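You operate a simulated robot arm through the tools that you are given. There is no shell and no other tool. Be economical: measure what you need, move in short steps, check, and stop when the job is done.

You are at the controls of a simulated two-armed robot. One attempt, no reset.

Task
Count the wheel bolts on the front of the trailer bed, then put as many of the spare wheel nuts from the front of the trailer bed on top of the carton there. Put one of the blue blanking plugs from the rear of the trailer bed on the top of the fitting bench. Stack the narrow carton that says "clips" from the rear of the trailer bed on top of the narrow carton marked "plugs". Put the tall white carton that says "gloves" from the tail end of the trailer bed on the far edge of the trailer bed and the tall white carton labelled "filters" on the top of the fitting bench. Pick up the grease tube from the far edge of the trailer bed with one hand, pass it to the other hand and put it on the rear of the trailer bed. Any order will do. Set down upright: blue blanking plug, tall white carton.

Only the result counts: the job must be done as asked and must still hold three seconds after the hand-in. Knocking over, shifting, dropping, spilling or breaking anything else fails it.

Robot
Two 7-joint arms with two-finger parallel grippers on one trunk, on a base that drives. Base frame: it is fixed to the floor where the robot stands at the start and does not move with it; the origin is under the middle of the robot, x ahead of it, y to its left, z up. Lengths are in mm, angles in degrees, forces in N, time in s.
The left shoulder is at the start at [89, 182, 991], the right one opposite. With the tool pointing down near the work surface each hand reaches from about 320 to 780 mm from the robot's upright axis, wherever it stands, measured 20 degrees to its own side. Places, roughly: blue blanking plug (7x7x8 cm) [700, 1600, 700]; carton [750, -250, 750]; far edge of the trailer bed [2300, 1600, 700]; grease tube [2250, 2250, 750]; narrow carton [750, 1750, 750]; rear of the trailer bed [800, 1700, 700]; spare wheel nut (3x3x2 cm) [900, -100, 700]; tall white carton [1500, 2250, 750]; top of the fitting bench [-1600, 2000, 900]; wheel bolt (3x3x6 cm) [700, -900, 700]. Payload 3.91 kg a hand.
The tool frame of a hand sits at the grasp point between the pads (the TCP): z along the fingers, y along the line on which they close. The tips reach 30 mm beyond it. Largest opening 110 mm; finger width 20, thickness 10; the body of the gripper, 48 by 112 mm, starts 55 mm behind the TCP.
Orientation is that of the tool frame in the base frame, as a unit quaternion [w, x, y, z]. With the fingers straight down and closing along the base's y, the tool's x points along the base's -x, its y along +y and its z along -z.

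Tools
- The arms move only by the tool step_arm. It takes "left_plan", "right_plan" or both (then of equal length, played together; a hand with none holds still); each is a list of rows, each a list of 7 numbers: the gripper command, from -1 (fully open) to 1 (shut), values between in proportion, then the shift along the base's x, y, z in mm, then the turn, a rotation vector about the base's x, y, z in degrees. In form: [[hand, dx, dy, dz, ax, ay, az], ...]. A call has 1 to 8 rows; each row shifts and turns the commanded pose from where the row before left it. Each row takes 0.2 s and may step no farther than 50 mm and 8.6 degrees from the row before; otherwise, or with a gripper value out of range, the whole call is refused. A pose out of reach is approached as far as the arm can. The call stops where the force on the tool passes 40 N (or 10 N more than at its start, if that is more) or the arm is blocked; 0.2 s more then pass. The fingers move at their own pace (about 72 mm/s each) and stop on an object; they squeeze with about 29 N. The grip force told is the motor's: it shows also when the fingers shut on nothing. Time passes only in rows, and 0.2 s behind the last, so rows that do not move let the fingers close. It gives the time, the measured TCP pose, the force on the tool (base axes), the opening and the grip force at its end, in the units of the frame above (readings bear some noise), with the torque about the TCP (base axes, N m) and any sound that the robot's microphone picked up.
- Cameras (640 x 400 px; columns grow to the right, rows downward): "scene" is now at [246, -22.4, 1178.4]; the picture's right is [-0.27, -0.96, 0.00], its down [-0.50, 0.14, -0.85] and it looks along [0.82, -0.23, -0.52] (base axes); focal length 254 px, centre (320, 200). "left" rides on the left gripper at [72, -17, -103] in its tool frame; the picture's right is [0.23, 0.97, 0.00], its down [-0.76, 0.18, -0.62] and it looks along [-0.61, 0.14, 0.78] (tool axes); focal length 222 px, centre (320, 200). "right" rides on the right gripper at [72, 17, -103] in its tool frame; the picture's right is [-0.23, 0.97, 0.00], its down [-0.76, -0.18, -0.62] and it looks along [-0.61, -0.14, 0.78] (tool axes); focal length 222 px, centre (320, 200). There is no depth. A picture from a camera that has moved, and an enlarged one, comes with that camera's place and axes in the base frame and with its lens.
- get_image(camera): a new picture of that camera. No time passes.
- lift_body(by): slides the trunk up (or, below 0, down) by that many mm; the arms and the scene camera ride with it, the base frame stays. It gives what a move gives, with no picture.
- drive_base(legs): drives the robot by 1 to 6 legs, each [ahead, left, turn to the left] in mm, mm and degrees, along the robot's own axes; the way and the turn of a leg run together, so that a leg with both is an arc; at most 1500 mm and 180 degrees a leg. The arms and the cameras ride along, it lands a little off, and it stops where it bumps. It gives what a move gives.
- head_to(pan, tilt): turns the head with the scene camera to pan (to the left, within 80 degrees either way) and tilt (down, from -29 to 69), counted from straight ahead of the robot. It gives what a move gives.
- zoom(camera, box): a new picture of the part [left, top, right, bottom] of that camera's present view, enlarged. No time passes.
- sign_off(): hands the job in; it is judged then, once.

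Go step by step. Nothing tells you exact positions but the pictures and the camera data: compare them with the known pose of the tool, close in by small moves and look again before you grip or let go. The budget is 217 turns and 228 pictures, counting those below and the enlarged ones. Unless the task says otherwise, let go and move clear before handing in.

The tools are called after ">>>" by a JSON object that holds its "fn" and its "kwargs". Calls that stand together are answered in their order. step_arm: Moves the arms, as the interface text tells. Its arguments: {"type":"object","properties":{"left_plan":{"type":"array","items":{"type":"array","items":{"type":"number"}}},"right_plan":{"type":"array","items":{"type":"array","items":{"type":"number"}}}},"required":[]} The other tools are called the same way: lift_body (by) slides the trunk up or down; drive_base (legs) drives the base; head_to (pan, tilt) turns the head that bears the scene camera; get_image (camera) takes a picture; zoom (camera, box) takes an enlarged picture of a part of a camera's view; sign_off () hands the job in.

At the start:

```text
t: 0.0
left_position: [580.8, 107.5, 955.7]
left_tcp_rot: [0.0, 0.0, 1.0, 0.0]
left_ft_force: [-0.7, -0.3, -0.1]
left_torque: [0.03, 0.02, 0.02]
left_finger_gap: 109.9
left_finger_force: 0.0
right_position: [378.7, -207.2, 1009.5]
right_tcp_rot: [-0.001, 0.0, 1.0, 0.0]
right_ft_force: [0.5, 0.1, 0.4]
right_torque: [0.04, -0.02, -0.02]
right_finger_gap: 109.9
right_finger_force: 0.1
trunk travel left (down, up): [-250.0, 264.0]
robot x, y, heading: [3.1, -2.2, 0.1]
head pan, tilt: [-15.6, 31.4]
```

scene: 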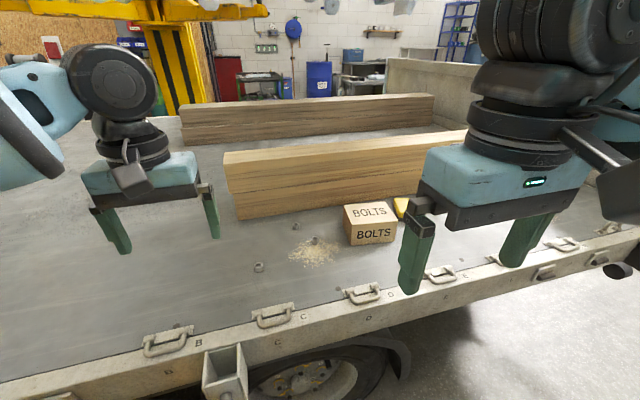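
right: 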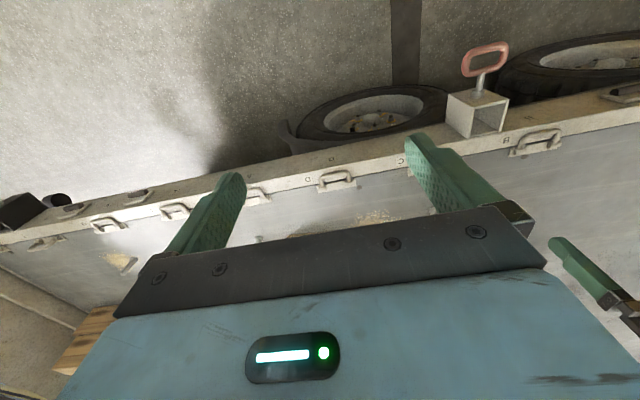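
left: 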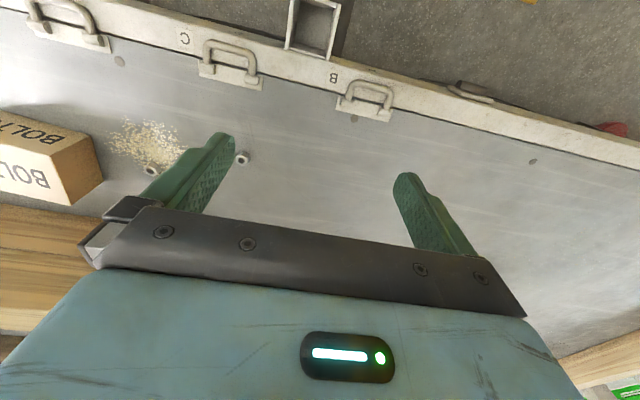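

I see the trailer bed ahead with the BOLTS carton and a few nuts near sawdust. I'll look around with the head first.

>>> {"fn": "head_to", "kwargs": {"pan": -55, "tilt": 30}}

>>> {"fn": "get_image", "kwargs": {"camera": "scene"}}

>>> {"fn": "head_to", "kwargs": {"pan": 50, "tilt": 25}}

>>> {"fn": "get_image", "kwargs": {"camera": "scene"}}

```text
t: 1.1
left_position: [580.3, 107.4, 957.2]
left_tcp_rot: [0.0, -0.001, 1.0, 0.0]
left_ft_force: [0.4, 0.2, 0.5]
left_torque: [-0.02, -0.02, -0.01]
left_finger_gap: 109.8
left_finger_force: 0.0
right_position: [379.6, -206.6, 1008.8]
right_tcp_rot: [0.0, -0.001, 1.0, 0.001]
right_ft_force: [-0.4, -0.2, 0.2]
right_torque: [-0.02, 0.01, 0.0]
right_finger_gap: 110.2
right_finger_force: 0.1
trunk travel left (down, up): [-250.0, 264.0]
robot x, y, heading: [1.0, 0.1, 0.0]
head pan, tilt: [-55.0, 30.0]
```

```text
224 pictures are left
camera scene: at [211.4, -72.2, 1180.5], right [-0.82, -0.57, 0.0], down [-0.29, 0.41, -0.87], along [0.5, -0.71, -0.5], focal length 254 px, centre (320, 200)
```

scene: 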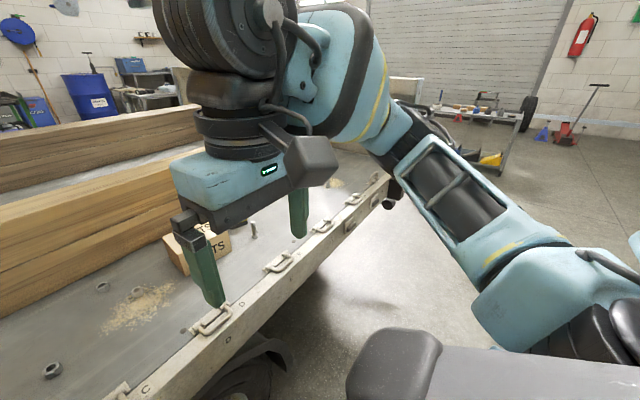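

```text
t: 2.9
left_position: [579.7, 105.6, 956.1]
left_tcp_rot: [0.0, -0.001, 1.0, 0.0]
left_ft_force: [0.6, 0.0, -0.1]
left_torque: [0.04, -0.01, 0.02]
left_finger_gap: 110.0
left_finger_force: 0.1
right_position: [380.3, -208.3, 1009.8]
right_tcp_rot: [0.001, 0.0, 1.0, 0.001]
right_ft_force: [-0.9, 0.1, -0.2]
right_torque: [0.02, 0.0, 0.01]
right_finger_gap: 109.9
right_finger_force: 0.0
trunk travel left (down, up): [-250.0, 264.0]
robot x, y, heading: [-1.3, -1.9, 0.1]
head pan, tilt: [50.0, 25.0]
```

```text
223 pictures are left
camera scene: at [218.7, 72.3, 1188.5], right [0.77, -0.64, 0.0], down [-0.27, -0.32, -0.91], along [0.58, 0.69, -0.42], focal length 254 px, centre (320, 200)
```

scene: 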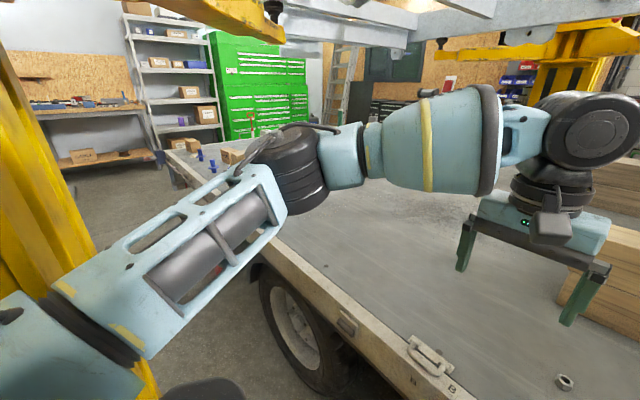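

The near bolts are hidden behind the right arm. I'll drive right along the trailer to count the bolts.

>>> {"fn": "drive_base", "kwargs": {"legs": [[0, -450, 0]]}}

>>> {"fn": "head_to", "kwargs": {"pan": -20, "tilt": 42}}

>>> {"fn": "get_image", "kwargs": {"camera": "scene"}}

>>> {"fn": "get_image", "kwargs": {"camera": "right"}}

```text
t: 7.3
left_position: [579.3, -332.9, 955.6]
left_tcp_rot: [0.0, -0.001, 1.0, 0.0]
left_ft_force: [0.1, -1.3, -0.1]
left_torque: [0.0, 0.01, -0.02]
left_finger_gap: 109.9
left_finger_force: 0.0
right_position: [379.2, -647.1, 1010.2]
right_tcp_rot: [0.001, 0.0, 1.0, -0.001]
right_ft_force: [-1.0, -0.5, -0.4]
right_torque: [0.01, -0.03, -0.01]
right_finger_gap: 109.9
right_finger_force: 0.1
trunk travel left (down, up): [-250.0, 264.0]
robot x, y, heading: [0.3, -440.5, 0.0]
head pan, tilt: [50.0, 25.0]
```

```text
t: 8.7
left_position: [580.2, -333.5, 956.0]
left_tcp_rot: [0.0, -0.001, 1.0, 0.001]
left_ft_force: [-0.3, -0.5, 0.8]
left_torque: [0.01, -0.02, 0.0]
left_finger_gap: 110.1
left_finger_force: 0.1
right_position: [379.1, -646.7, 1009.4]
right_tcp_rot: [0.0, 0.001, 1.0, 0.0]
right_ft_force: [0.5, -0.1, 0.6]
right_torque: [0.0, 0.01, 0.03]
right_finger_gap: 109.8
right_finger_force: 0.1
trunk travel left (down, up): [-250.0, 264.0]
robot x, y, heading: [2.1, -437.5, -0.1]
head pan, tilt: [-20.0, 42.0]
```

```text
222 pictures are left
camera scene: at [237.9, -466.1, 1162.2], right [-0.34, -0.94, 0.0], down [-0.63, 0.23, -0.74], along [0.7, -0.25, -0.67], focal length 254 px, centre (320, 200)
```

scene: 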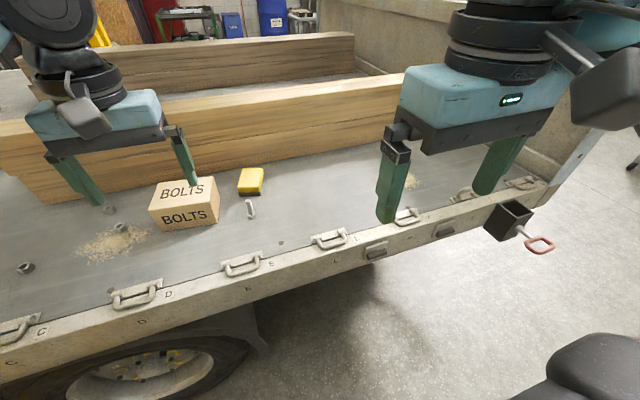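

```text
221 pictures are left
camera right: at [306.6, -629.7, 1112.8], right [0.23, 0.97, 0.0], down [0.76, -0.18, 0.62], along [0.61, -0.14, -0.78], focal length 222 px, centre (320, 200)
```

right: 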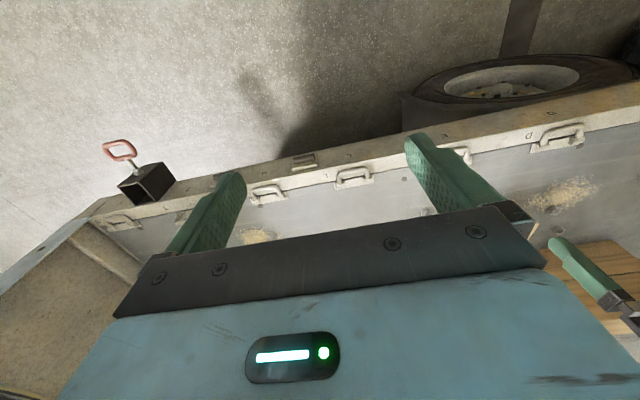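

One bolt is seen standing right of the carton; the right arm still hides part. I'll shift the right arm aside and look closer.

>>> {"fn": "step_arm", "kwargs": {"right_plan": [[-1, 0, 45, 20, 0, 0, 0], [-1, 0, 45, 20, 0, 0, 0], [-1, 0, 45, 20, 0, 0, 0], [-1, 0, 45, 20, 0, 0, 0]]}}

>>> {"fn": "head_to", "kwargs": {"pan": -45, "tilt": 42}}

>>> {"fn": "get_image", "kwargs": {"camera": "scene"}}

```text
t: 9.7
left_position: [580.1, -333.0, 955.1]
left_tcp_rot: [-0.001, -0.001, 1.0, 0.0]
left_ft_force: [1.0, 0.9, 0.1]
left_torque: [0.0, -0.01, -0.03]
left_finger_gap: 110.0
left_finger_force: 0.0
right_position: [379.2, -467.1, 1088.6]
right_tcp_rot: [-0.002, 0.002, 1.0, 0.0]
right_ft_force: [0.7, 0.3, -0.2]
right_torque: [-0.01, -0.01, -0.01]
right_finger_gap: 109.9
right_finger_force: 0.1
trunk travel left (down, up): [-250.0, 264.0]
robot x, y, heading: [0.7, -438.7, -0.0]
head pan, tilt: [-20.0, 42.0]
```

```text
t: 10.6
left_position: [579.6, -332.8, 954.9]
left_tcp_rot: [-0.001, 0.0, 1.0, 0.001]
left_ft_force: [0.7, 0.5, 0.2]
left_torque: [0.01, 0.0, 0.01]
left_finger_gap: 109.9
left_finger_force: 0.1
right_position: [379.3, -471.1, 1089.6]
right_tcp_rot: [-0.001, 0.004, 1.0, 0.001]
right_ft_force: [3.1, -3.8, -0.2]
right_torque: [0.37, 0.34, 0.2]
right_finger_gap: 110.2
right_finger_force: 0.2
trunk travel left (down, up): [-250.0, 264.0]
robot x, y, heading: [2.1, -440.1, 0.1]
head pan, tilt: [-45.0, 42.0]
```

```text
220 pictures are left
camera scene: at [233.0, -485.2, 1171.8], right [-0.54, -0.84, 0.0], down [-0.49, 0.32, -0.81], along [0.68, -0.44, -0.58], focal length 254 px, centre (320, 200)
```

scene: 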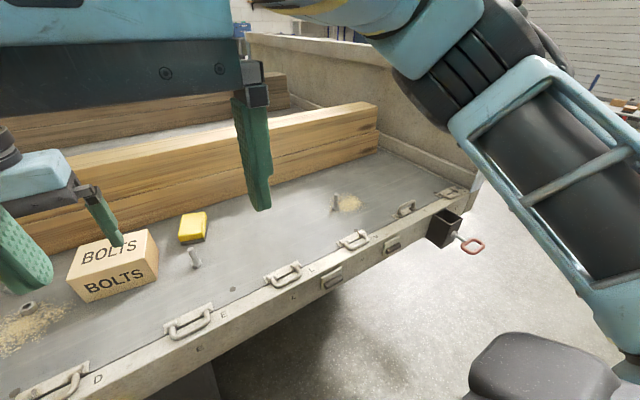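

The head seems to be pressing against the right hand, so I move that hand away. Two bolts are visible so far.

>>> {"fn": "step_arm", "kwargs": {"right_plan": [[-1, 40, 0, -25, 0, 0, 0], [-1, 45, 0, -20, 0, 0, 0], [-1, 45, 0, 0, 0, 0, 0], [-1, 0, -45, 0, 0, 0, 0], [-1, 0, -45, 0, 0, 0, 0]]}}

>>> {"fn": "get_image", "kwargs": {"camera": "scene"}}

```text
t: 11.8
left_position: [580.1, -333.2, 955.8]
left_tcp_rot: [0.0, -0.001, 1.0, 0.0]
left_ft_force: [0.0, 0.1, 0.4]
left_torque: [0.0, 0.01, -0.03]
left_finger_gap: 110.3
left_finger_force: 0.1
right_position: [510.2, -557.0, 1045.3]
right_tcp_rot: [0.0, -0.001, 1.0, 0.001]
right_ft_force: [0.4, -0.9, -0.2]
right_torque: [0.02, -0.03, -0.03]
right_finger_gap: 110.0
right_finger_force: 0.1
trunk travel left (down, up): [-250.0, 264.0]
robot x, y, heading: [0.6, -439.8, -0.1]
head pan, tilt: [-45.0, 42.0]
```

```text
219 pictures are left
camera scene: at [218.3, -497.2, 1162.2], right [-0.71, -0.71, 0.0], down [-0.47, 0.47, -0.74], along [0.53, -0.53, -0.67], focal length 254 px, centre (320, 200)
```

scene: 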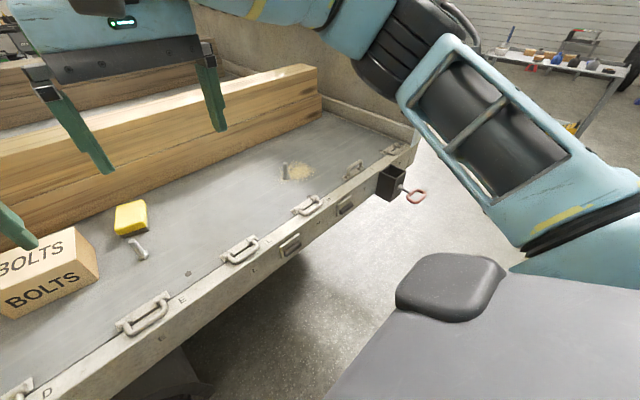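

Two bolts so far. I raise the trunk to look behind the carton, the yellow block and the beams.

>>> {"fn": "lift_body", "kwargs": {"by": 260}}

>>> {"fn": "head_to", "kwargs": {"pan": 0, "tilt": 42}}

>>> {"fn": "get_image", "kwargs": {"camera": "scene"}}

>>> {"fn": "head_to", "kwargs": {"pan": -35, "tilt": 42}}

>>> {"fn": "get_image", "kwargs": {"camera": "scene"}}

>>> {"fn": "get_image", "kwargs": {"camera": "left"}}

```text
t: 14.4
left_position: [579.8, -332.9, 1212.7]
left_tcp_rot: [-0.001, -0.001, 1.0, 0.0]
left_ft_force: [0.3, 0.5, -0.1]
left_torque: [0.01, 0.03, -0.01]
left_finger_gap: 110.1
left_finger_force: 0.1
right_position: [510.3, -557.3, 1302.9]
right_tcp_rot: [-0.001, 0.001, 1.0, 0.0]
right_ft_force: [0.0, 0.2, 0.3]
right_torque: [-0.02, 0.01, 0.02]
right_finger_gap: 109.7
right_finger_force: 0.1
trunk travel left (down, up): [-510.0, 4.0]
robot x, y, heading: [-1.2, -439.3, 0.0]
head pan, tilt: [-45.0, 42.0]
```

```text
t: 15.6
left_position: [579.3, -333.1, 1216.1]
left_tcp_rot: [-0.001, -0.001, 1.0, 0.001]
left_ft_force: [0.0, -0.4, 0.0]
left_torque: [-0.01, -0.02, -0.01]
left_finger_gap: 110.0
left_finger_force: 0.1
right_position: [508.7, -557.2, 1303.8]
right_tcp_rot: [0.0, 0.0, 1.0, 0.0]
right_ft_force: [-0.2, 0.6, 1.1]
right_torque: [0.0, 0.02, 0.02]
right_finger_gap: 109.9
right_finger_force: 0.1
trunk travel left (down, up): [-510.0, 4.0]
robot x, y, heading: [0.3, -437.5, 0.4]
head pan, tilt: [0.0, 42.0]
```

```text
218 pictures are left
camera scene: at [98.9, -437.6, 1447.2], right [0.0, -1.0, 0.0], down [-0.67, 0.0, -0.74], along [0.74, 0.0, -0.67], focal length 254 px, centre (320, 200)
```

scene: 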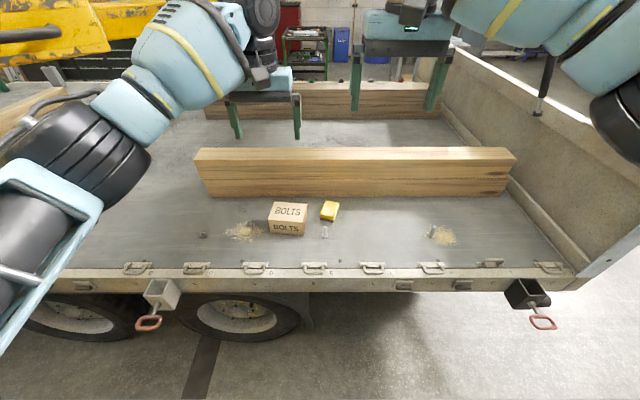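

```text
t: 16.6
left_position: [579.3, -334.3, 1215.3]
left_tcp_rot: [0.0, 0.0, 1.0, 0.0]
left_ft_force: [0.3, -0.6, -0.8]
left_torque: [0.01, 0.0, 0.0]
left_finger_gap: 109.8
left_finger_force: 0.0
right_position: [509.6, -555.9, 1305.5]
right_tcp_rot: [0.001, 0.001, 1.0, 0.0]
right_ft_force: [-0.7, 0.3, -0.1]
right_torque: [0.0, 0.04, 0.01]
right_finger_gap: 110.3
right_finger_force: 0.1
trunk travel left (down, up): [-510.0, 4.0]
robot x, y, heading: [-1.5, -436.1, -0.1]
head pan, tilt: [-35.0, 42.0]
```

```text
217 pictures are left
camera scene: at [83.7, -485.4, 1447.3], right [-0.57, -0.82, 0.0], down [-0.55, 0.38, -0.74], along [0.61, -0.43, -0.67], focal length 254 px, centre (320, 200)
```

scene: 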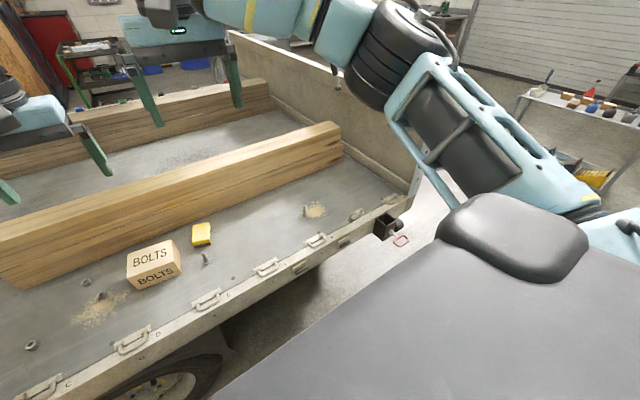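

```text
216 pictures are left
camera left: at [508.6, -350.0, 1320.0], right [-0.23, 0.97, 0.0], down [0.76, 0.18, 0.62], along [0.61, 0.14, -0.78], focal length 222 px, centre (320, 200)
```

left: 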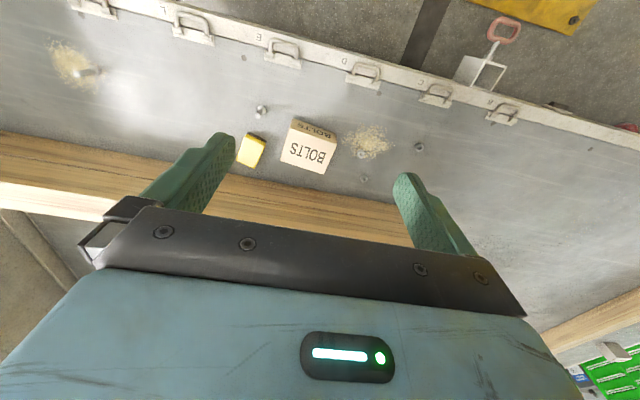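

I zoom to verify counts.

>>> {"fn": "zoom", "kwargs": {"camera": "left", "box": [220, 70, 460, 220]}}

>>> {"fn": "zoom", "kwargs": {"camera": "left", "box": [0, 0, 240, 150]}}

>>> {"fn": "zoom", "kwargs": {"camera": "scene", "box": [0, 180, 240, 330]}}

>>> {"fn": "zoom", "kwargs": {"camera": "scene", "box": [200, 140, 440, 290]}}

```text
2.67 times, centred on (340, 145) of left
camera zoom: at [508.6, -350.0, 1320.0], right [-0.23, 0.97, 0.0], down [0.76, 0.18, 0.62], along [0.61, 0.14, -0.78], focal length 592 px, centre (267, 347)
```

zoom: 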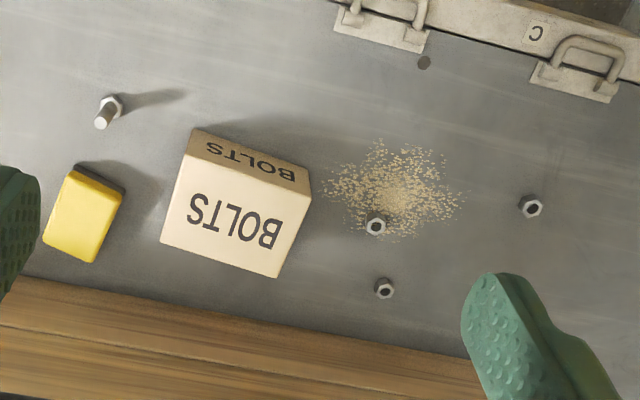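

```text
2.67 times, centred on (120, 75) of left
camera zoom: at [508.6, -350.0, 1320.0], right [-0.23, 0.97, 0.0], down [0.76, 0.18, 0.62], along [0.61, 0.14, -0.78], focal length 592 px, centre (853, 533)
```

zoom: 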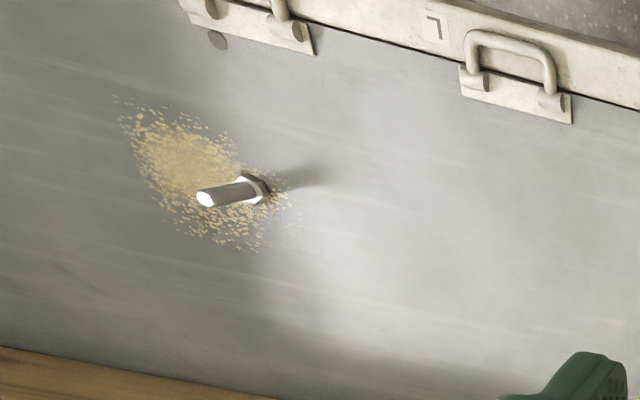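

```text
2.67 times, centred on (120, 255) of scene
camera zoom: at [83.7, -485.4, 1447.3], right [-0.57, -0.82, 0.0], down [-0.55, 0.38, -0.74], along [0.61, -0.43, -0.67], focal length 676 px, centre (853, 53)
```

zoom: 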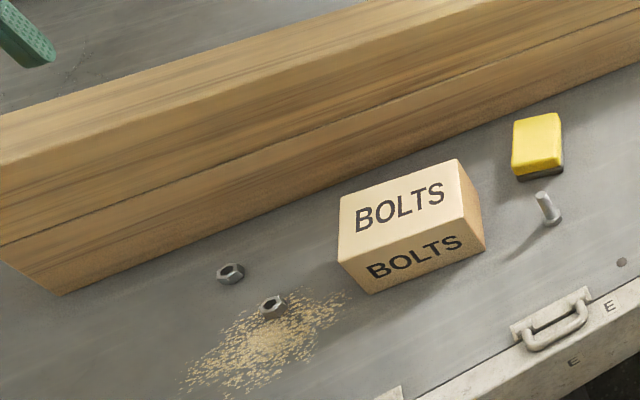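

```text
2.67 times, centred on (320, 215) of scene
camera zoom: at [83.7, -485.4, 1447.3], right [-0.57, -0.82, 0.0], down [-0.55, 0.38, -0.74], along [0.61, -0.43, -0.67], focal length 676 px, centre (320, 160)
```

zoom: 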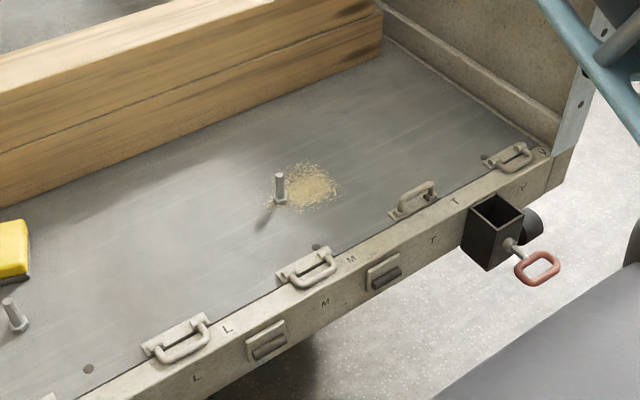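

Two bolts counted (one by the carton, one in the right sawdust), three spare nuts. I lower the trunk, drive a bit forward and line up the left hand with the nuts.

>>> {"fn": "lift_body", "kwargs": {"by": -200}}

>>> {"fn": "drive_base", "kwargs": {"legs": [[0, 125, 0], [100, 0, 0]]}}

>>> {"fn": "head_to", "kwargs": {"pan": 5, "tilt": 50}}

>>> {"fn": "get_image", "kwargs": {"camera": "scene"}}

>>> {"fn": "get_image", "kwargs": {"camera": "left"}}

```text
t: 18.7
left_position: [579.6, -333.0, 1015.5]
left_tcp_rot: [0.002, 0.0, 1.0, 0.0]
left_ft_force: [0.1, -0.4, 0.1]
left_torque: [0.0, 0.0, 0.0]
left_finger_gap: 110.1
left_finger_force: 0.0
right_position: [507.8, -556.9, 1105.5]
right_tcp_rot: [0.001, 0.001, 1.0, 0.0]
right_ft_force: [0.3, -0.4, 0.2]
right_torque: [-0.01, -0.01, 0.0]
right_finger_gap: 110.2
right_finger_force: 0.2
trunk travel left (down, up): [-310.0, 204.0]
robot x, y, heading: [-4.2, -438.0, -0.2]
head pan, tilt: [-35.0, 42.0]
```

```text
t: 21.3
left_position: [679.5, -206.6, 1014.9]
left_tcp_rot: [-0.001, 0.0, 1.0, 0.0]
left_ft_force: [0.5, -0.8, -0.1]
left_torque: [0.0, 0.02, 0.02]
left_finger_gap: 110.0
left_finger_force: 0.0
right_position: [607.5, -430.3, 1104.8]
right_tcp_rot: [0.0, 0.002, 1.0, 0.0]
right_ft_force: [-0.5, 0.7, 0.2]
right_torque: [-0.03, 0.0, -0.01]
right_finger_gap: 110.1
right_finger_force: 0.2
trunk travel left (down, up): [-310.0, 204.0]
robot x, y, heading: [97.3, -313.3, -0.1]
head pan, tilt: [-35.0, 42.0]
```

```text
t: 22.3
left_position: [679.8, -206.1, 1015.1]
left_tcp_rot: [0.0, 0.0, 1.0, 0.0]
left_ft_force: [-0.3, -0.3, 0.0]
left_torque: [-0.01, 0.0, 0.01]
left_finger_gap: 110.3
left_finger_force: 0.0
right_position: [607.1, -431.1, 1104.6]
right_tcp_rot: [-0.001, 0.002, 1.0, 0.0]
right_ft_force: [0.0, 0.2, -0.1]
right_torque: [0.0, 0.01, 0.01]
right_finger_gap: 109.9
right_finger_force: 0.0
trunk travel left (down, up): [-310.0, 204.0]
robot x, y, heading: [101.1, -311.1, -0.3]
head pan, tilt: [5.0, 50.0]
```

```text
211 pictures are left
camera scene: at [318.4, -303.9, 1211.6], right [0.08, -1.0, 0.0], down [-0.76, -0.06, -0.64], along [0.64, 0.05, -0.77], focal length 254 px, centre (320, 200)
```

scene: 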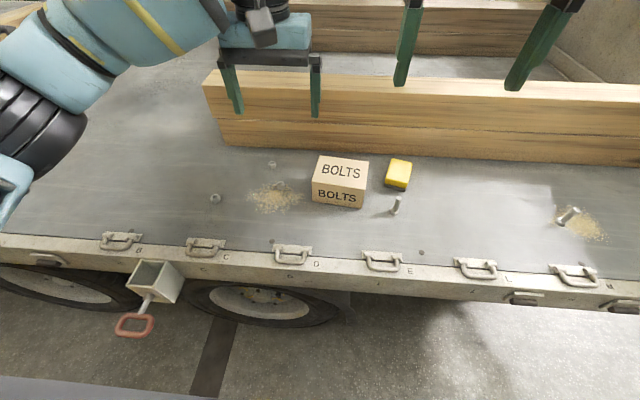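

```text
210 pictures are left
camera left: at [607.6, -223.8, 1120.1], right [-0.23, 0.97, 0.0], down [0.76, 0.18, 0.62], along [0.61, 0.14, -0.78], focal length 222 px, centre (320, 200)
```

left: 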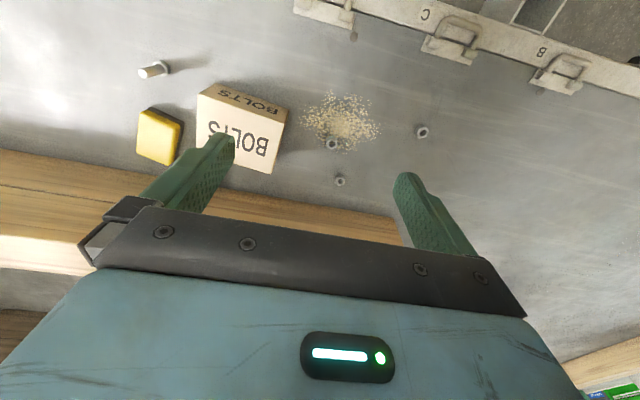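

Nuts are at about (785,-159) and (722,-2). I move the left hand above nut B.

>>> {"fn": "step_arm", "kwargs": {"left_plan": [[-1, 8, 41, -30, 0, 0, 0], [-1, 8, 41, -30, 0, 0, 0], [-1, 8, 41, -30, 0, 0, 0], [-1, 8, 41, -30, 0, 0, 0], [-1, 8, 41, -30, 0, 0, 0], [-1, 0, 0, 0, 0, 0, 0]]}}

>>> {"fn": "get_image", "kwargs": {"camera": "left"}}

```text
refused: row 1 steps farther than a row can; nothing moved
```

```text
209 pictures are left
camera left: at [607.6, -223.8, 1120.1], right [-0.23, 0.97, 0.0], down [0.76, 0.18, 0.62], along [0.61, 0.14, -0.78], focal length 222 px, centre (320, 200)
```

left: 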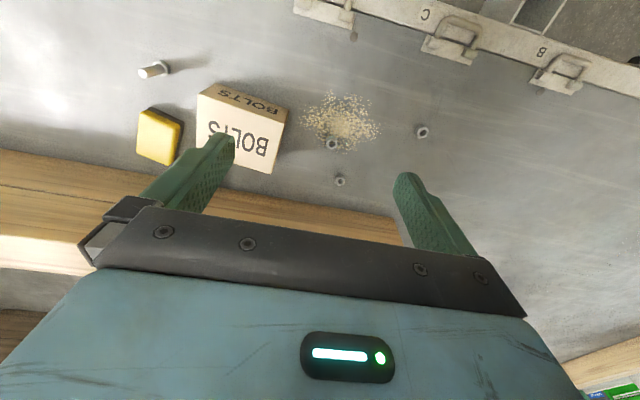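

The row was slightly too long; I split it into smaller steps.

>>> {"fn": "step_arm", "kwargs": {"left_plan": [[-1, 7, 34, -28, 0, 0, 0], [-1, 7, 34, -28, 0, 0, 0], [-1, 7, 34, -28, 0, 0, 0], [-1, 7, 34, -28, 0, 0, 0], [-1, 7, 34, -28, 0, 0, 0], [-1, 7, 34, -28, 0, 0, 0], [-1, 0, 0, 0, 0, 0, 0]]}}

>>> {"fn": "get_image", "kwargs": {"camera": "left"}}

```text
t: 23.9
left_position: [720.4, -4.2, 846.2]
left_tcp_rot: [0.0, 0.001, 1.0, 0.0]
left_ft_force: [-0.1, -0.5, -0.3]
left_torque: [-0.01, 0.0, 0.0]
left_finger_gap: 110.1
left_finger_force: 0.0
right_position: [606.7, -431.7, 1103.9]
right_tcp_rot: [0.0, 0.002, 1.0, 0.001]
right_ft_force: [0.3, -0.1, -0.6]
right_torque: [0.01, 0.02, 0.02]
right_finger_gap: 110.0
right_finger_force: 0.1
trunk travel left (down, up): [-310.0, 204.0]
robot x, y, heading: [101.7, -310.5, -0.1]
head pan, tilt: [5.0, 50.0]
```

```text
208 pictures are left
camera left: at [648.0, -21.5, 951.2], right [-0.23, 0.97, 0.0], down [0.76, 0.18, 0.62], along [0.61, 0.14, -0.78], focal length 222 px, centre (320, 200)
```

left: 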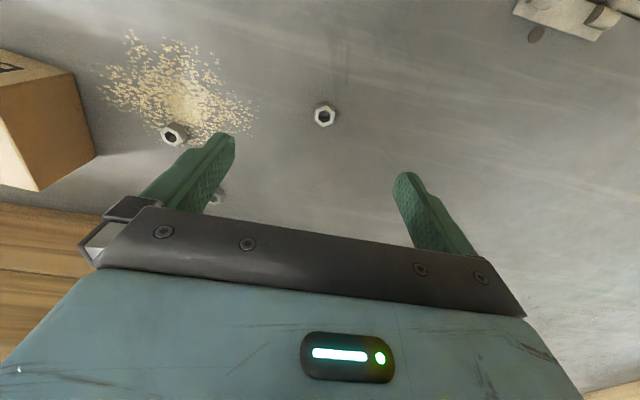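

Nut is at about (724,1). I descend with half-open fingers.

>>> {"fn": "step_arm", "kwargs": {"left_plan": [[0, 4, 4, -40, 0, 0, 0], [0, 0, 0, -40, 0, 0, 0], [0, 0, 0, -15, 0, 0, 0], [0, 0, 0, 0, 0, 0, 0]]}}

>>> {"fn": "get_image", "kwargs": {"camera": "left"}}

```text
t: 24.9
left_position: [724.3, 0.6, 752.3]
left_tcp_rot: [0.0, 0.002, 1.0, 0.0]
left_ft_force: [-0.2, -0.5, -0.5]
left_torque: [0.0, 0.0, -0.04]
left_finger_gap: 55.2
left_finger_force: 0.0
right_position: [607.2, -430.4, 1104.8]
right_tcp_rot: [0.0, 0.002, 1.0, 0.001]
right_ft_force: [0.6, -1.1, -0.4]
right_torque: [0.04, -0.02, 0.02]
right_finger_gap: 110.2
right_finger_force: 0.0
trunk travel left (down, up): [-310.0, 204.0]
robot x, y, heading: [99.0, -307.7, -0.2]
head pan, tilt: [5.0, 50.0]
```

```text
207 pictures are left
camera left: at [652.7, -16.5, 856.7], right [-0.23, 0.97, 0.0], down [0.76, 0.18, 0.62], along [0.61, 0.14, -0.78], focal length 222 px, centre (320, 200)
```

left: 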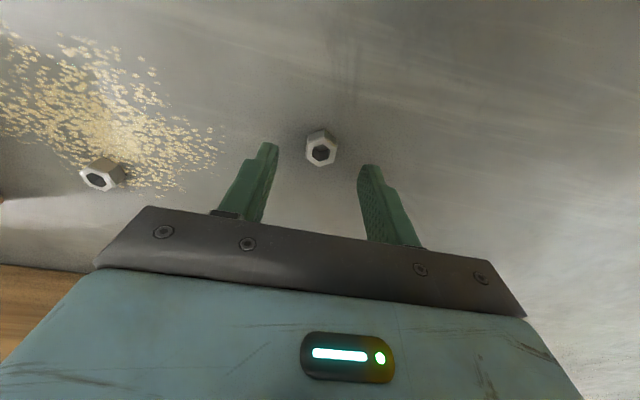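

Lined up; I descend slowly.

>>> {"fn": "step_arm", "kwargs": {"left_plan": [[0, -1, 0, -15, 0, 0, 0], [0, 0, 0, -8, 0, 0, 0], [0, 0, 0, 0, 0, 0, 0]]}}

>>> {"fn": "get_image", "kwargs": {"camera": "left"}}

```text
t: 25.7
left_position: [724.7, 1.2, 729.4]
left_tcp_rot: [0.001, 0.001, 1.0, 0.0]
left_ft_force: [-1.7, 0.6, 7.6]
left_torque: [0.22, 0.13, 0.09]
left_finger_gap: 55.1
left_finger_force: 0.0
right_position: [606.9, -430.5, 1104.3]
right_tcp_rot: [0.001, 0.001, 1.0, 0.0]
right_ft_force: [-0.2, -0.7, -0.7]
right_torque: [-0.01, -0.01, -0.03]
right_finger_gap: 110.2
right_finger_force: 0.0
trunk travel left (down, up): [-310.0, 204.0]
robot x, y, heading: [100.6, -313.2, 0.0]
head pan, tilt: [5.0, 50.0]
```

```text
206 pictures are left
camera left: at [652.3, -16.2, 834.5], right [-0.23, 0.97, 0.0], down [0.76, 0.18, 0.62], along [0.61, 0.14, -0.78], focal length 222 px, centre (320, 200)
```

left: 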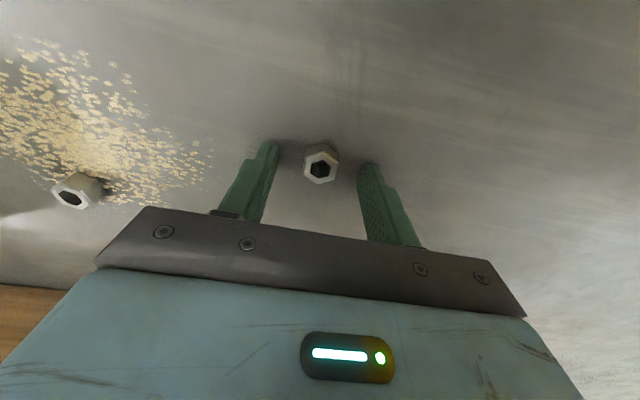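

Bed contact at tip height ~700. I raise 2 mm, shift slightly and close.

>>> {"fn": "step_arm", "kwargs": {"left_plan": [[0, -5, -2, 3, 0, 0, 0], [1, 0, 0, 0, 0, 0, 0], [1, 0, 0, 0, 0, 0, 0], [1, 0, 0, 0, 0, 0, 0]]}}

>>> {"fn": "get_image", "kwargs": {"camera": "left"}}

```text
t: 26.7
left_position: [719.6, -2.6, 730.3]
left_tcp_rot: [0.001, 0.001, 1.0, 0.0]
left_ft_force: [1.0, -0.6, 0.2]
left_torque: [-0.01, -0.02, 0.0]
left_finger_gap: 21.8
left_finger_force: 28.5
right_position: [607.1, -429.0, 1105.6]
right_tcp_rot: [-0.001, 0.002, 1.0, -0.001]
right_ft_force: [0.5, -0.2, -0.2]
right_torque: [-0.01, 0.02, -0.01]
right_finger_gap: 109.9
right_finger_force: 0.0
trunk travel left (down, up): [-310.0, 204.0]
robot x, y, heading: [94.4, -312.9, -0.0]
head pan, tilt: [5.0, 50.0]
```

```text
205 pictures are left
camera left: at [647.7, -18.5, 836.7], right [-0.23, 0.97, 0.0], down [0.76, 0.18, 0.62], along [0.61, 0.14, -0.78], focal length 222 px, centre (320, 200)
```

left: 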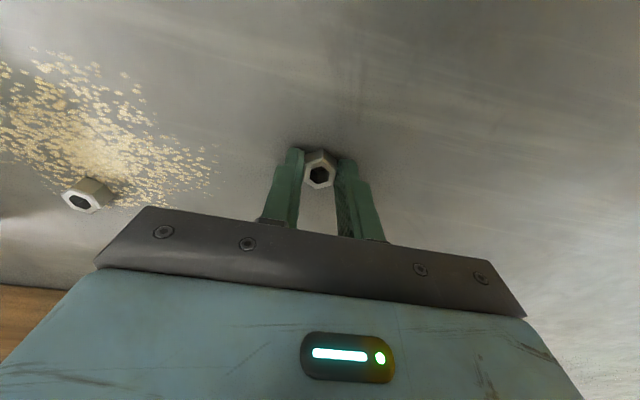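

Nut gripped. I lift it and move above the carton (top about z 792, centre (773,-315)).

>>> {"fn": "step_arm", "kwargs": {"left_plan": [[1, 0, 0, 45, 0, 0, 0], [1, 0, 0, 45, 0, 0, 0], [1, 0, 0, 45, 0, 0, 0], [1, 5, -48, 0, 0, 0, 0], [1, 5, -48, 0, 0, 0, 0], [1, 5, -48, 0, 0, 0, 0], [1, 5, -48, 0, 0, 0, 0]]}}

>>> {"fn": "get_image", "kwargs": {"camera": "left"}}

```text
t: 28.3
left_position: [737.7, -194.2, 867.4]
left_tcp_rot: [0.0, 0.0, 1.0, 0.001]
left_ft_force: [-0.1, -0.8, -0.2]
left_torque: [-0.02, -0.02, 0.02]
left_finger_gap: 0.0
left_finger_force: 29.5
right_position: [608.0, -430.9, 1103.5]
right_tcp_rot: [0.0, 0.002, 1.0, 0.001]
right_ft_force: [0.5, 0.4, -0.3]
right_torque: [0.04, -0.01, -0.01]
right_finger_gap: 110.0
right_finger_force: 0.1
trunk travel left (down, up): [-310.0, 204.0]
robot x, y, heading: [101.5, -316.4, -0.3]
head pan, tilt: [5.0, 50.0]
```

```text
204 pictures are left
camera left: at [665.8, -211.7, 971.7], right [-0.23, 0.97, 0.0], down [0.76, 0.18, 0.62], along [0.61, 0.14, -0.78], focal length 222 px, centre (320, 200)
```

left: 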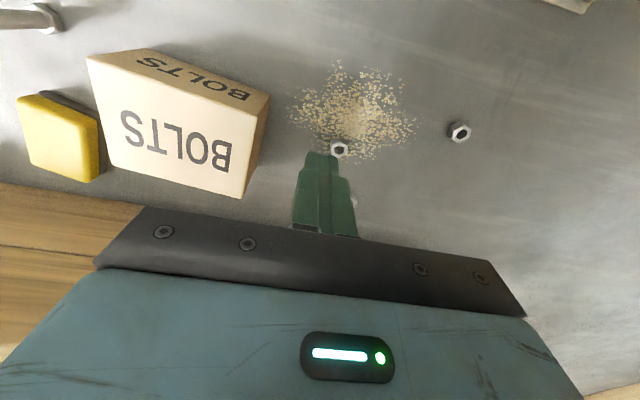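

The nut slipped out on lifting. I'll look closely at nut A's shape and orientation and the dropped one before retrying.

>>> {"fn": "step_arm", "kwargs": {"left_plan": [[0, 44, 34, -30, 0, 0, 0], [0, 0, 0, -40, 0, 0, 0], [0, 0, 0, -30, 0, 0, 0], [0, 0, 0, 0, 0, 0, 0]]}}

>>> {"fn": "zoom", "kwargs": {"camera": "left", "box": [220, 80, 540, 280]}}

```text
refused: row 1 steps farther than a row can; nothing moved
```

```text
2.00 times, centred on (380, 180) of left
camera zoom: at [665.8, -211.7, 971.7], right [-0.23, 0.97, 0.0], down [0.76, 0.18, 0.62], along [0.61, 0.14, -0.78], focal length 444 px, centre (200, 240)
```

zoom: 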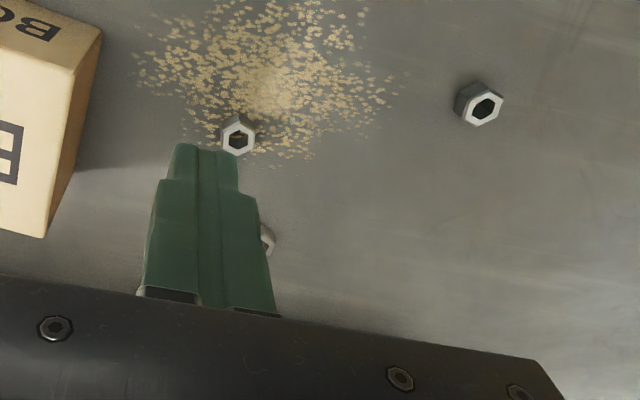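

Nut A has flats nearly facing the fingers. I go above it.

>>> {"fn": "step_arm", "kwargs": {"left_plan": [[0, 24, 17, -20, 0, 0, 0], [0, 22, 17, -20, 0, 0, 0], [0, 0, 0, -40, 0, 0, 0], [0, 0, 0, -25, 0, 0, 0], [0, 0, 0, 0, 0, 0, 0]]}}

>>> {"fn": "zoom", "kwargs": {"camera": "left", "box": [220, 80, 420, 230]}}

```text
t: 29.5
left_position: [786.6, -158.2, 759.6]
left_tcp_rot: [0.001, 0.001, 1.0, 0.001]
left_ft_force: [0.0, 0.4, 0.1]
left_torque: [-0.03, -0.02, 0.02]
left_finger_gap: 54.9
left_finger_force: 0.0
right_position: [606.4, -430.4, 1104.5]
right_tcp_rot: [-0.001, 0.002, 1.0, 0.001]
right_ft_force: [0.5, 0.1, 0.0]
right_torque: [0.0, 0.01, 0.01]
right_finger_gap: 109.8
right_finger_force: 0.0
trunk travel left (down, up): [-310.0, 204.0]
robot x, y, heading: [97.0, -309.7, -0.2]
head pan, tilt: [5.0, 50.0]
```

```text
2.67 times, centred on (320, 155) of left
camera zoom: at [713.9, -175.7, 864.8], right [-0.23, 0.97, 0.0], down [0.76, 0.18, 0.62], along [0.61, 0.14, -0.78], focal length 592 px, centre (320, 320)
```

zoom: 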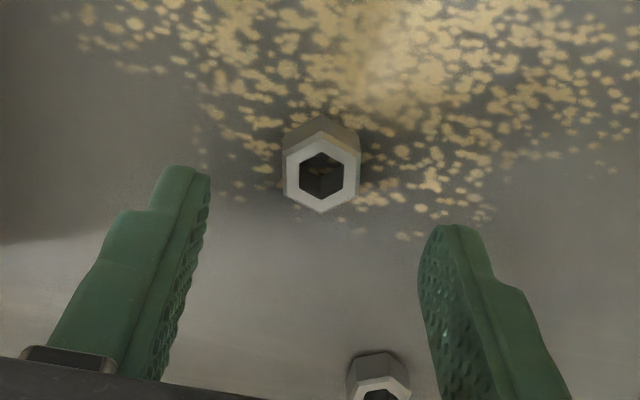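

I rotate 13° to match the nut's flats and descend.

>>> {"fn": "step_arm", "kwargs": {"left_plan": [[0, -3, -1, 0, 0, 0, 6.6], [0, -3, -1, -10, 0, 0, 6.6], [0, 0, 0, -10, 0, 0, 0], [0, 0, 0, -8, 0, 0, 0], [0, 0, 0, 0, 0, 0, 0]]}}

>>> {"fn": "zoom", "kwargs": {"camera": "left", "box": [220, 80, 420, 230]}}

```text
t: 30.7
left_position: [778.9, -160.7, 734.3]
left_tcp_rot: [0.0, -0.115, 0.993, 0.0]
left_ft_force: [0.4, -0.2, 0.4]
left_torque: [-0.02, 0.04, 0.01]
left_finger_gap: 54.9
left_finger_force: 0.1
right_position: [607.6, -429.9, 1104.7]
right_tcp_rot: [0.0, 0.001, 1.0, 0.0]
right_ft_force: [-0.8, 0.3, 0.0]
right_torque: [-0.05, 0.0, 0.01]
right_finger_gap: 110.1
right_finger_force: 0.0
trunk travel left (down, up): [-310.0, 204.0]
robot x, y, heading: [100.0, -310.0, -0.3]
head pan, tilt: [5.0, 50.0]
```

```text
2.67 times, centred on (320, 155) of left
camera zoom: at [713.0, -193.6, 838.8], right [-0.44, 0.9, 0.0], down [0.7, 0.35, 0.62], along [0.56, 0.28, -0.78], focal length 592 px, centre (320, 320)
```

zoom: 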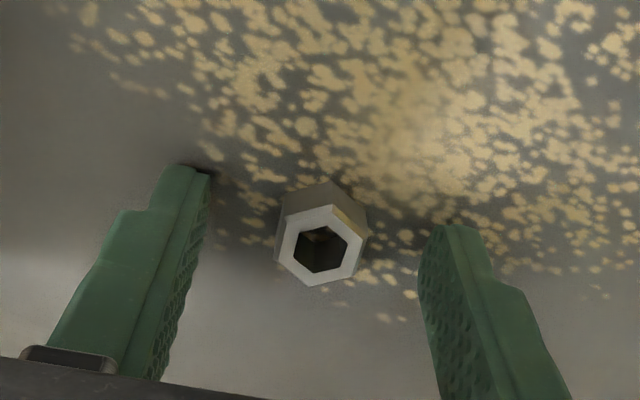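

Aligned and centred. Lower 4 mm, close and lift slowly.

>>> {"fn": "step_arm", "kwargs": {"left_plan": [[0, 0, 0, -4, 0, 0, 0], [1, 0, 0, 0, 0, 0, 0], [1, 0, 0, 0, 0, 0, 0], [1, 0, 0, 0, 0, 0, 0], [1, 0, 0, 0, 0, 0, 0], [1, 0, 0, 8, 0, 0, 0], [1, 0, 0, 12, 0, 0, 0]]}}

>>> {"fn": "zoom", "kwargs": {"camera": "left", "box": [220, 80, 420, 230]}}

```text
t: 32.3
left_position: [780.3, -160.0, 751.1]
left_tcp_rot: [0.001, -0.114, 0.993, 0.0]
left_ft_force: [0.2, 0.7, 0.0]
left_torque: [0.01, -0.03, -0.01]
left_finger_gap: 22.2
left_finger_force: 29.2
right_position: [608.2, -430.9, 1104.1]
right_tcp_rot: [-0.001, 0.002, 1.0, 0.001]
right_ft_force: [-0.5, 0.6, 0.4]
right_torque: [-0.04, 0.0, -0.01]
right_finger_gap: 110.0
right_finger_force: 0.0
trunk travel left (down, up): [-310.0, 204.0]
robot x, y, heading: [96.7, -307.3, -0.3]
head pan, tilt: [5.0, 50.0]
```

```text
2.67 times, centred on (320, 155) of left
camera zoom: at [713.8, -193.2, 856.3], right [-0.44, 0.9, 0.0], down [0.7, 0.35, 0.62], along [0.56, 0.28, -0.78], focal length 592 px, centre (320, 320)
```

zoom: 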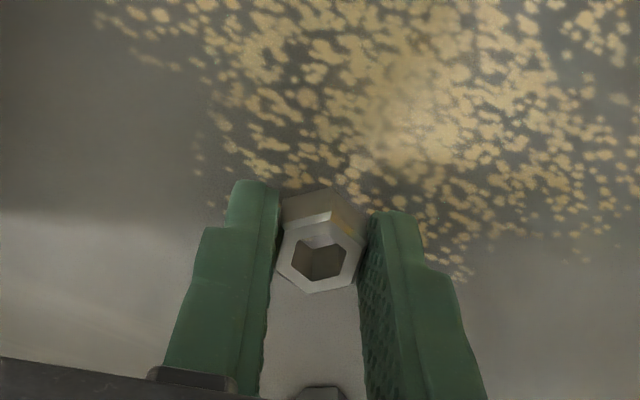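

It holds. I lift further gently.

>>> {"fn": "step_arm", "kwargs": {"left_plan": [[1, 0, 0, 15, 0, 0, 0], [1, 0, 0, 20, 0, 0, 0], [1, 0, 0, 20, 0, 0, 0], [1, 0, 0, 25, 0, 0, 0], [1, 0, 0, 25, 0, 0, 0], [1, 0, 0, 10, 0, 0, 0]]}}

```text
t: 33.7
left_position: [777.5, -159.6, 866.6]
left_tcp_rot: [-0.001, -0.114, 0.993, 0.0]
left_ft_force: [-0.1, 0.4, 0.1]
left_torque: [0.01, 0.01, -0.03]
left_finger_gap: 21.9
left_finger_force: 28.8
right_position: [608.3, -429.4, 1104.2]
right_tcp_rot: [0.001, 0.003, 1.0, 0.0]
right_ft_force: [0.4, 0.8, -1.5]
right_torque: [0.01, 0.01, 0.06]
right_finger_gap: 110.0
right_finger_force: 0.0
trunk travel left (down, up): [-310.0, 204.0]
robot x, y, heading: [99.7, -311.6, -0.1]
head pan, tilt: [5.0, 50.0]
```

Holding. Move over the right part of the carton top.

>>> {"fn": "step_arm", "kwargs": {"left_plan": [[1, -2, -25, 0, 0, 0, 0], [1, -2, -30, 0, 0, 0, 0], [1, -2, -35, 0, 0, 0, 0], [1, -2, -35, 0, 0, 0, 0], [1, -1, -30, 0, 0, 0, 0], [1, -1, -20, 0, 0, 0, 0], [1, 0, -10, 0, 0, 0, 0]]}}

>>> {"fn": "get_image", "kwargs": {"camera": "left"}}

>>> {"fn": "get_image", "kwargs": {"camera": "scene"}}

```text
t: 35.5
left_position: [780.1, -286.9, 864.7]
left_tcp_rot: [0.002, -0.16, 0.987, 0.0]
left_ft_force: [-0.4, -0.1, -0.6]
left_torque: [-0.03, -0.01, 0.01]
left_finger_gap: 22.2
left_finger_force: 29.0
left hand out of reach, approached as far as the arm can: row 6, 7
right_position: [607.1, -428.9, 1104.6]
right_tcp_rot: [0.0, 0.001, 1.0, 0.0]
right_ft_force: [-0.4, 0.1, -0.1]
right_torque: [0.02, 0.0, 0.01]
right_finger_gap: 110.0
right_finger_force: 0.0
trunk travel left (down, up): [-310.0, 204.0]
robot x, y, heading: [96.8, -314.2, -0.4]
head pan, tilt: [5.0, 50.0]
stopped in row 7 (left hand): the arm was blocked; the commanded pose is now the measured one
```

```text
199 pictures are left
camera left: at [717.4, -325.8, 969.5], right [-0.52, 0.85, 0.0], down [0.67, 0.41, 0.62], along [0.53, 0.32, -0.78], focal length 222 px, centre (320, 200)
```

left: 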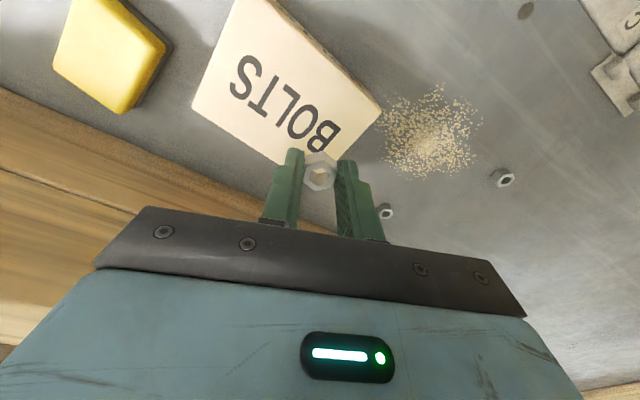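

```text
198 pictures are left
camera scene: at [318.2, -303.6, 1211.6], right [0.08, -1.0, 0.0], down [-0.76, -0.06, -0.64], along [0.64, 0.05, -0.77], focal length 254 px, centre (320, 200)
```

scene: 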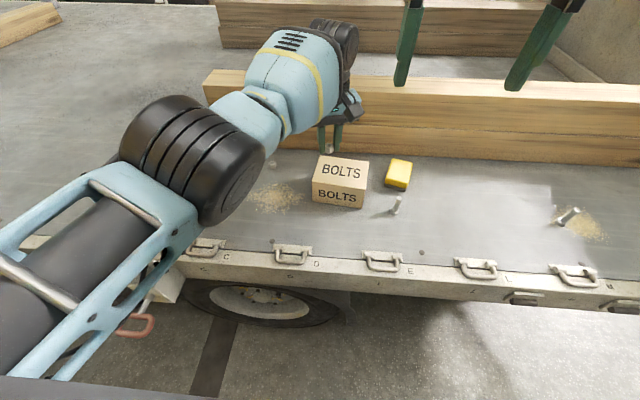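

The left arm hit its reach limit to the right, so I drive the base 60 mm right instead.

>>> {"fn": "drive_base", "kwargs": {"legs": [[0, -60, 0]]}}

>>> {"fn": "get_image", "kwargs": {"camera": "left"}}

```text
t: 36.7
left_position: [780.0, -347.1, 865.9]
left_tcp_rot: [0.001, -0.158, 0.987, -0.001]
left_ft_force: [-0.4, -0.9, -0.8]
left_torque: [0.01, 0.0, -0.04]
left_finger_gap: 22.3
left_finger_force: 29.3
right_position: [607.5, -489.7, 1104.9]
right_tcp_rot: [0.0, 0.001, 1.0, 0.0]
right_ft_force: [-0.4, 0.5, 0.0]
right_torque: [0.06, -0.01, 0.0]
right_finger_gap: 110.1
right_finger_force: 0.1
trunk travel left (down, up): [-310.0, 204.0]
robot x, y, heading: [98.9, -372.6, -0.1]
head pan, tilt: [5.0, 50.0]
```

```text
197 pictures are left
camera left: at [717.3, -385.4, 969.8], right [-0.52, 0.85, 0.0], down [0.67, 0.41, 0.62], along [0.53, 0.32, -0.78], focal length 222 px, centre (320, 200)
```

left: 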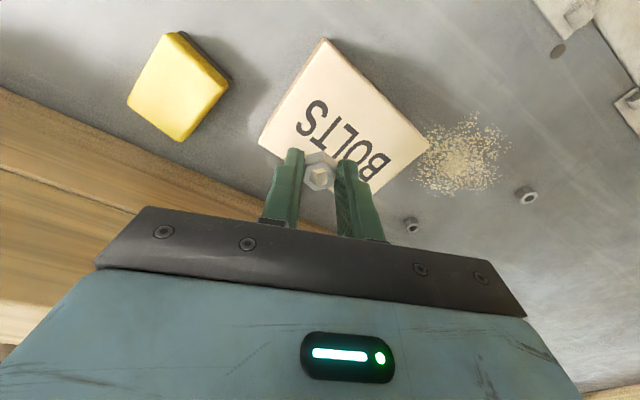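

Carton top centre about (775,-325). I lower the nut onto its right part.

>>> {"fn": "step_arm", "kwargs": {"left_plan": [[1, -8, -3, -10, 0, 0, 0], [1, 0, 0, -15, 0, 0, 0], [1, 0, 0, -8, 0, 0, 0], [1, 0, 0, -4, 0, 0, 0], [1, 0, 0, 0, 0, 0, 0]]}}

>>> {"fn": "zoom", "kwargs": {"camera": "left", "box": [160, 20, 480, 220]}}

```text
t: 37.9
left_position: [772.2, -350.7, 827.5]
left_tcp_rot: [0.001, -0.158, 0.987, 0.0]
left_ft_force: [0.4, -0.4, -0.9]
left_torque: [-0.02, 0.0, -0.01]
left_finger_gap: 22.5
left_finger_force: 28.5
right_position: [606.6, -489.6, 1104.9]
right_tcp_rot: [0.001, 0.001, 1.0, 0.0]
right_ft_force: [-0.1, -0.2, -0.1]
right_torque: [0.01, 0.03, 0.0]
right_finger_gap: 109.8
right_finger_force: 0.2
trunk travel left (down, up): [-310.0, 204.0]
robot x, y, heading: [99.3, -373.5, -0.1]
head pan, tilt: [5.0, 50.0]
```

```text
2.00 times, centred on (320, 120) of left
camera zoom: at [709.5, -388.7, 932.1], right [-0.52, 0.85, 0.0], down [0.67, 0.41, 0.62], along [0.53, 0.32, -0.78], focal length 444 px, centre (320, 360)
```

zoom: 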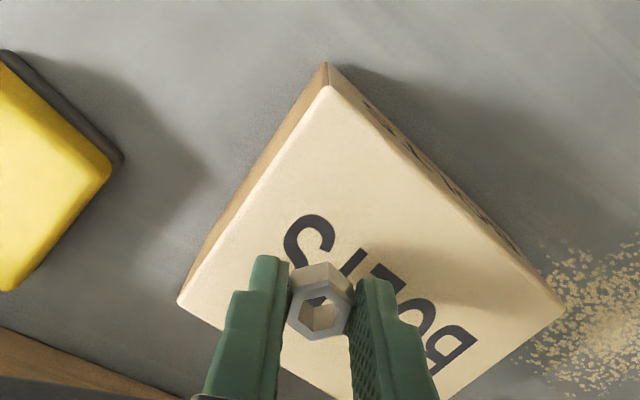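

I shift slightly right, lower to contact and release.

>>> {"fn": "step_arm", "kwargs": {"left_plan": [[1, -2, -8, 0, 0, 0, 0], [1, 0, 0, -3, 0, 0, 0], [1, 0, 0, -2, 0, 0, 0], [1, 0, 0, 0, 0, 0, 0]]}}

```text
t: 38.9
left_position: [770.5, -357.2, 823.6]
left_tcp_rot: [0.001, -0.159, 0.987, -0.002]
left_ft_force: [0.4, -0.1, 0.3]
left_torque: [-0.01, 0.01, -0.02]
left_finger_gap: 22.2
left_finger_force: 28.8
right_position: [606.6, -488.9, 1103.6]
right_tcp_rot: [0.0, 0.001, 1.0, 0.0]
right_ft_force: [0.1, 0.2, -0.2]
right_torque: [0.03, 0.0, -0.01]
right_finger_gap: 109.9
right_finger_force: 0.0
trunk travel left (down, up): [-310.0, 204.0]
robot x, y, heading: [97.1, -371.2, -0.1]
head pan, tilt: [5.0, 50.0]
```

>>> {"fn": "step_arm", "kwargs": {"left_plan": [[1, 0, 0, -2, 0, 0, 0], [1, 0, 0, -2, 0, 0, 0], [1, 0, 0, 0, 0, 0, 0]]}}

>>> {"fn": "zoom", "kwargs": {"camera": "left", "box": [160, 20, 480, 220]}}

```text
t: 39.7
left_position: [770.5, -357.0, 819.4]
left_tcp_rot: [0.001, -0.159, 0.987, 0.0]
left_ft_force: [0.0, -0.3, 0.2]
left_torque: [0.02, -0.01, 0.02]
left_finger_gap: 22.2
left_finger_force: 29.3
right_position: [606.7, -488.6, 1104.8]
right_tcp_rot: [0.0, 0.0, 1.0, 0.0]
right_ft_force: [-0.8, -0.6, 0.4]
right_torque: [0.04, -0.01, 0.01]
right_finger_gap: 109.9
right_finger_force: 0.2
trunk travel left (down, up): [-310.0, 204.0]
robot x, y, heading: [97.6, -371.0, 0.2]
head pan, tilt: [5.0, 50.0]
```

```text
2.00 times, centred on (320, 120) of left
camera zoom: at [707.4, -396.3, 924.0], right [-0.52, 0.85, 0.0], down [0.67, 0.41, 0.62], along [0.53, 0.32, -0.78], focal length 444 px, centre (320, 360)
```

zoom: 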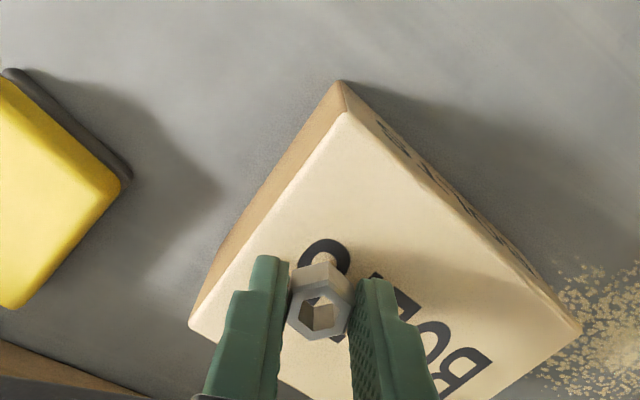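

No contact yet; I keep lowering in 2 mm steps.

>>> {"fn": "step_arm", "kwargs": {"left_plan": [[1, 0, 0, -2, 0, 0, 0], [1, 0, 0, -2, 0, 0, 0], [1, 0, 0, 0, 0, 0, 0]]}}

>>> {"fn": "step_arm", "kwargs": {"left_plan": [[1, 0, 0, -2, 0, 0, 0], [1, 0, 0, -1, 0, 0, 0], [1, 0, 0, 0, 0, 0, 0]]}}

```text
t: 40.5
left_position: [771.3, -356.9, 814.6]
left_tcp_rot: [0.001, -0.158, 0.987, -0.001]
left_ft_force: [0.2, 0.9, -0.4]
left_torque: [0.01, -0.02, -0.01]
left_finger_gap: 22.3
left_finger_force: 28.8
right_position: [606.8, -488.9, 1105.2]
right_tcp_rot: [0.0, 0.001, 1.0, 0.0]
right_ft_force: [-0.3, 0.0, -0.2]
right_torque: [0.0, 0.01, -0.05]
right_finger_gap: 109.9
right_finger_force: 0.1
trunk travel left (down, up): [-310.0, 204.0]
robot x, y, heading: [99.6, -369.3, 0.1]
head pan, tilt: [5.0, 50.0]
```

```text
t: 41.3
left_position: [769.2, -357.5, 813.1]
left_tcp_rot: [0.001, -0.159, 0.987, 0.0]
left_ft_force: [0.1, 0.0, -0.3]
left_torque: [0.01, 0.0, -0.01]
left_finger_gap: 22.1
left_finger_force: 28.6
right_position: [608.5, -489.5, 1103.4]
right_tcp_rot: [0.0, 0.0, 1.0, 0.0]
right_ft_force: [-1.1, 1.0, 0.2]
right_torque: [0.01, 0.01, -0.02]
right_finger_gap: 109.9
right_finger_force: 0.0
trunk travel left (down, up): [-310.0, 204.0]
robot x, y, heading: [95.7, -370.6, -0.2]
head pan, tilt: [5.0, 50.0]
```

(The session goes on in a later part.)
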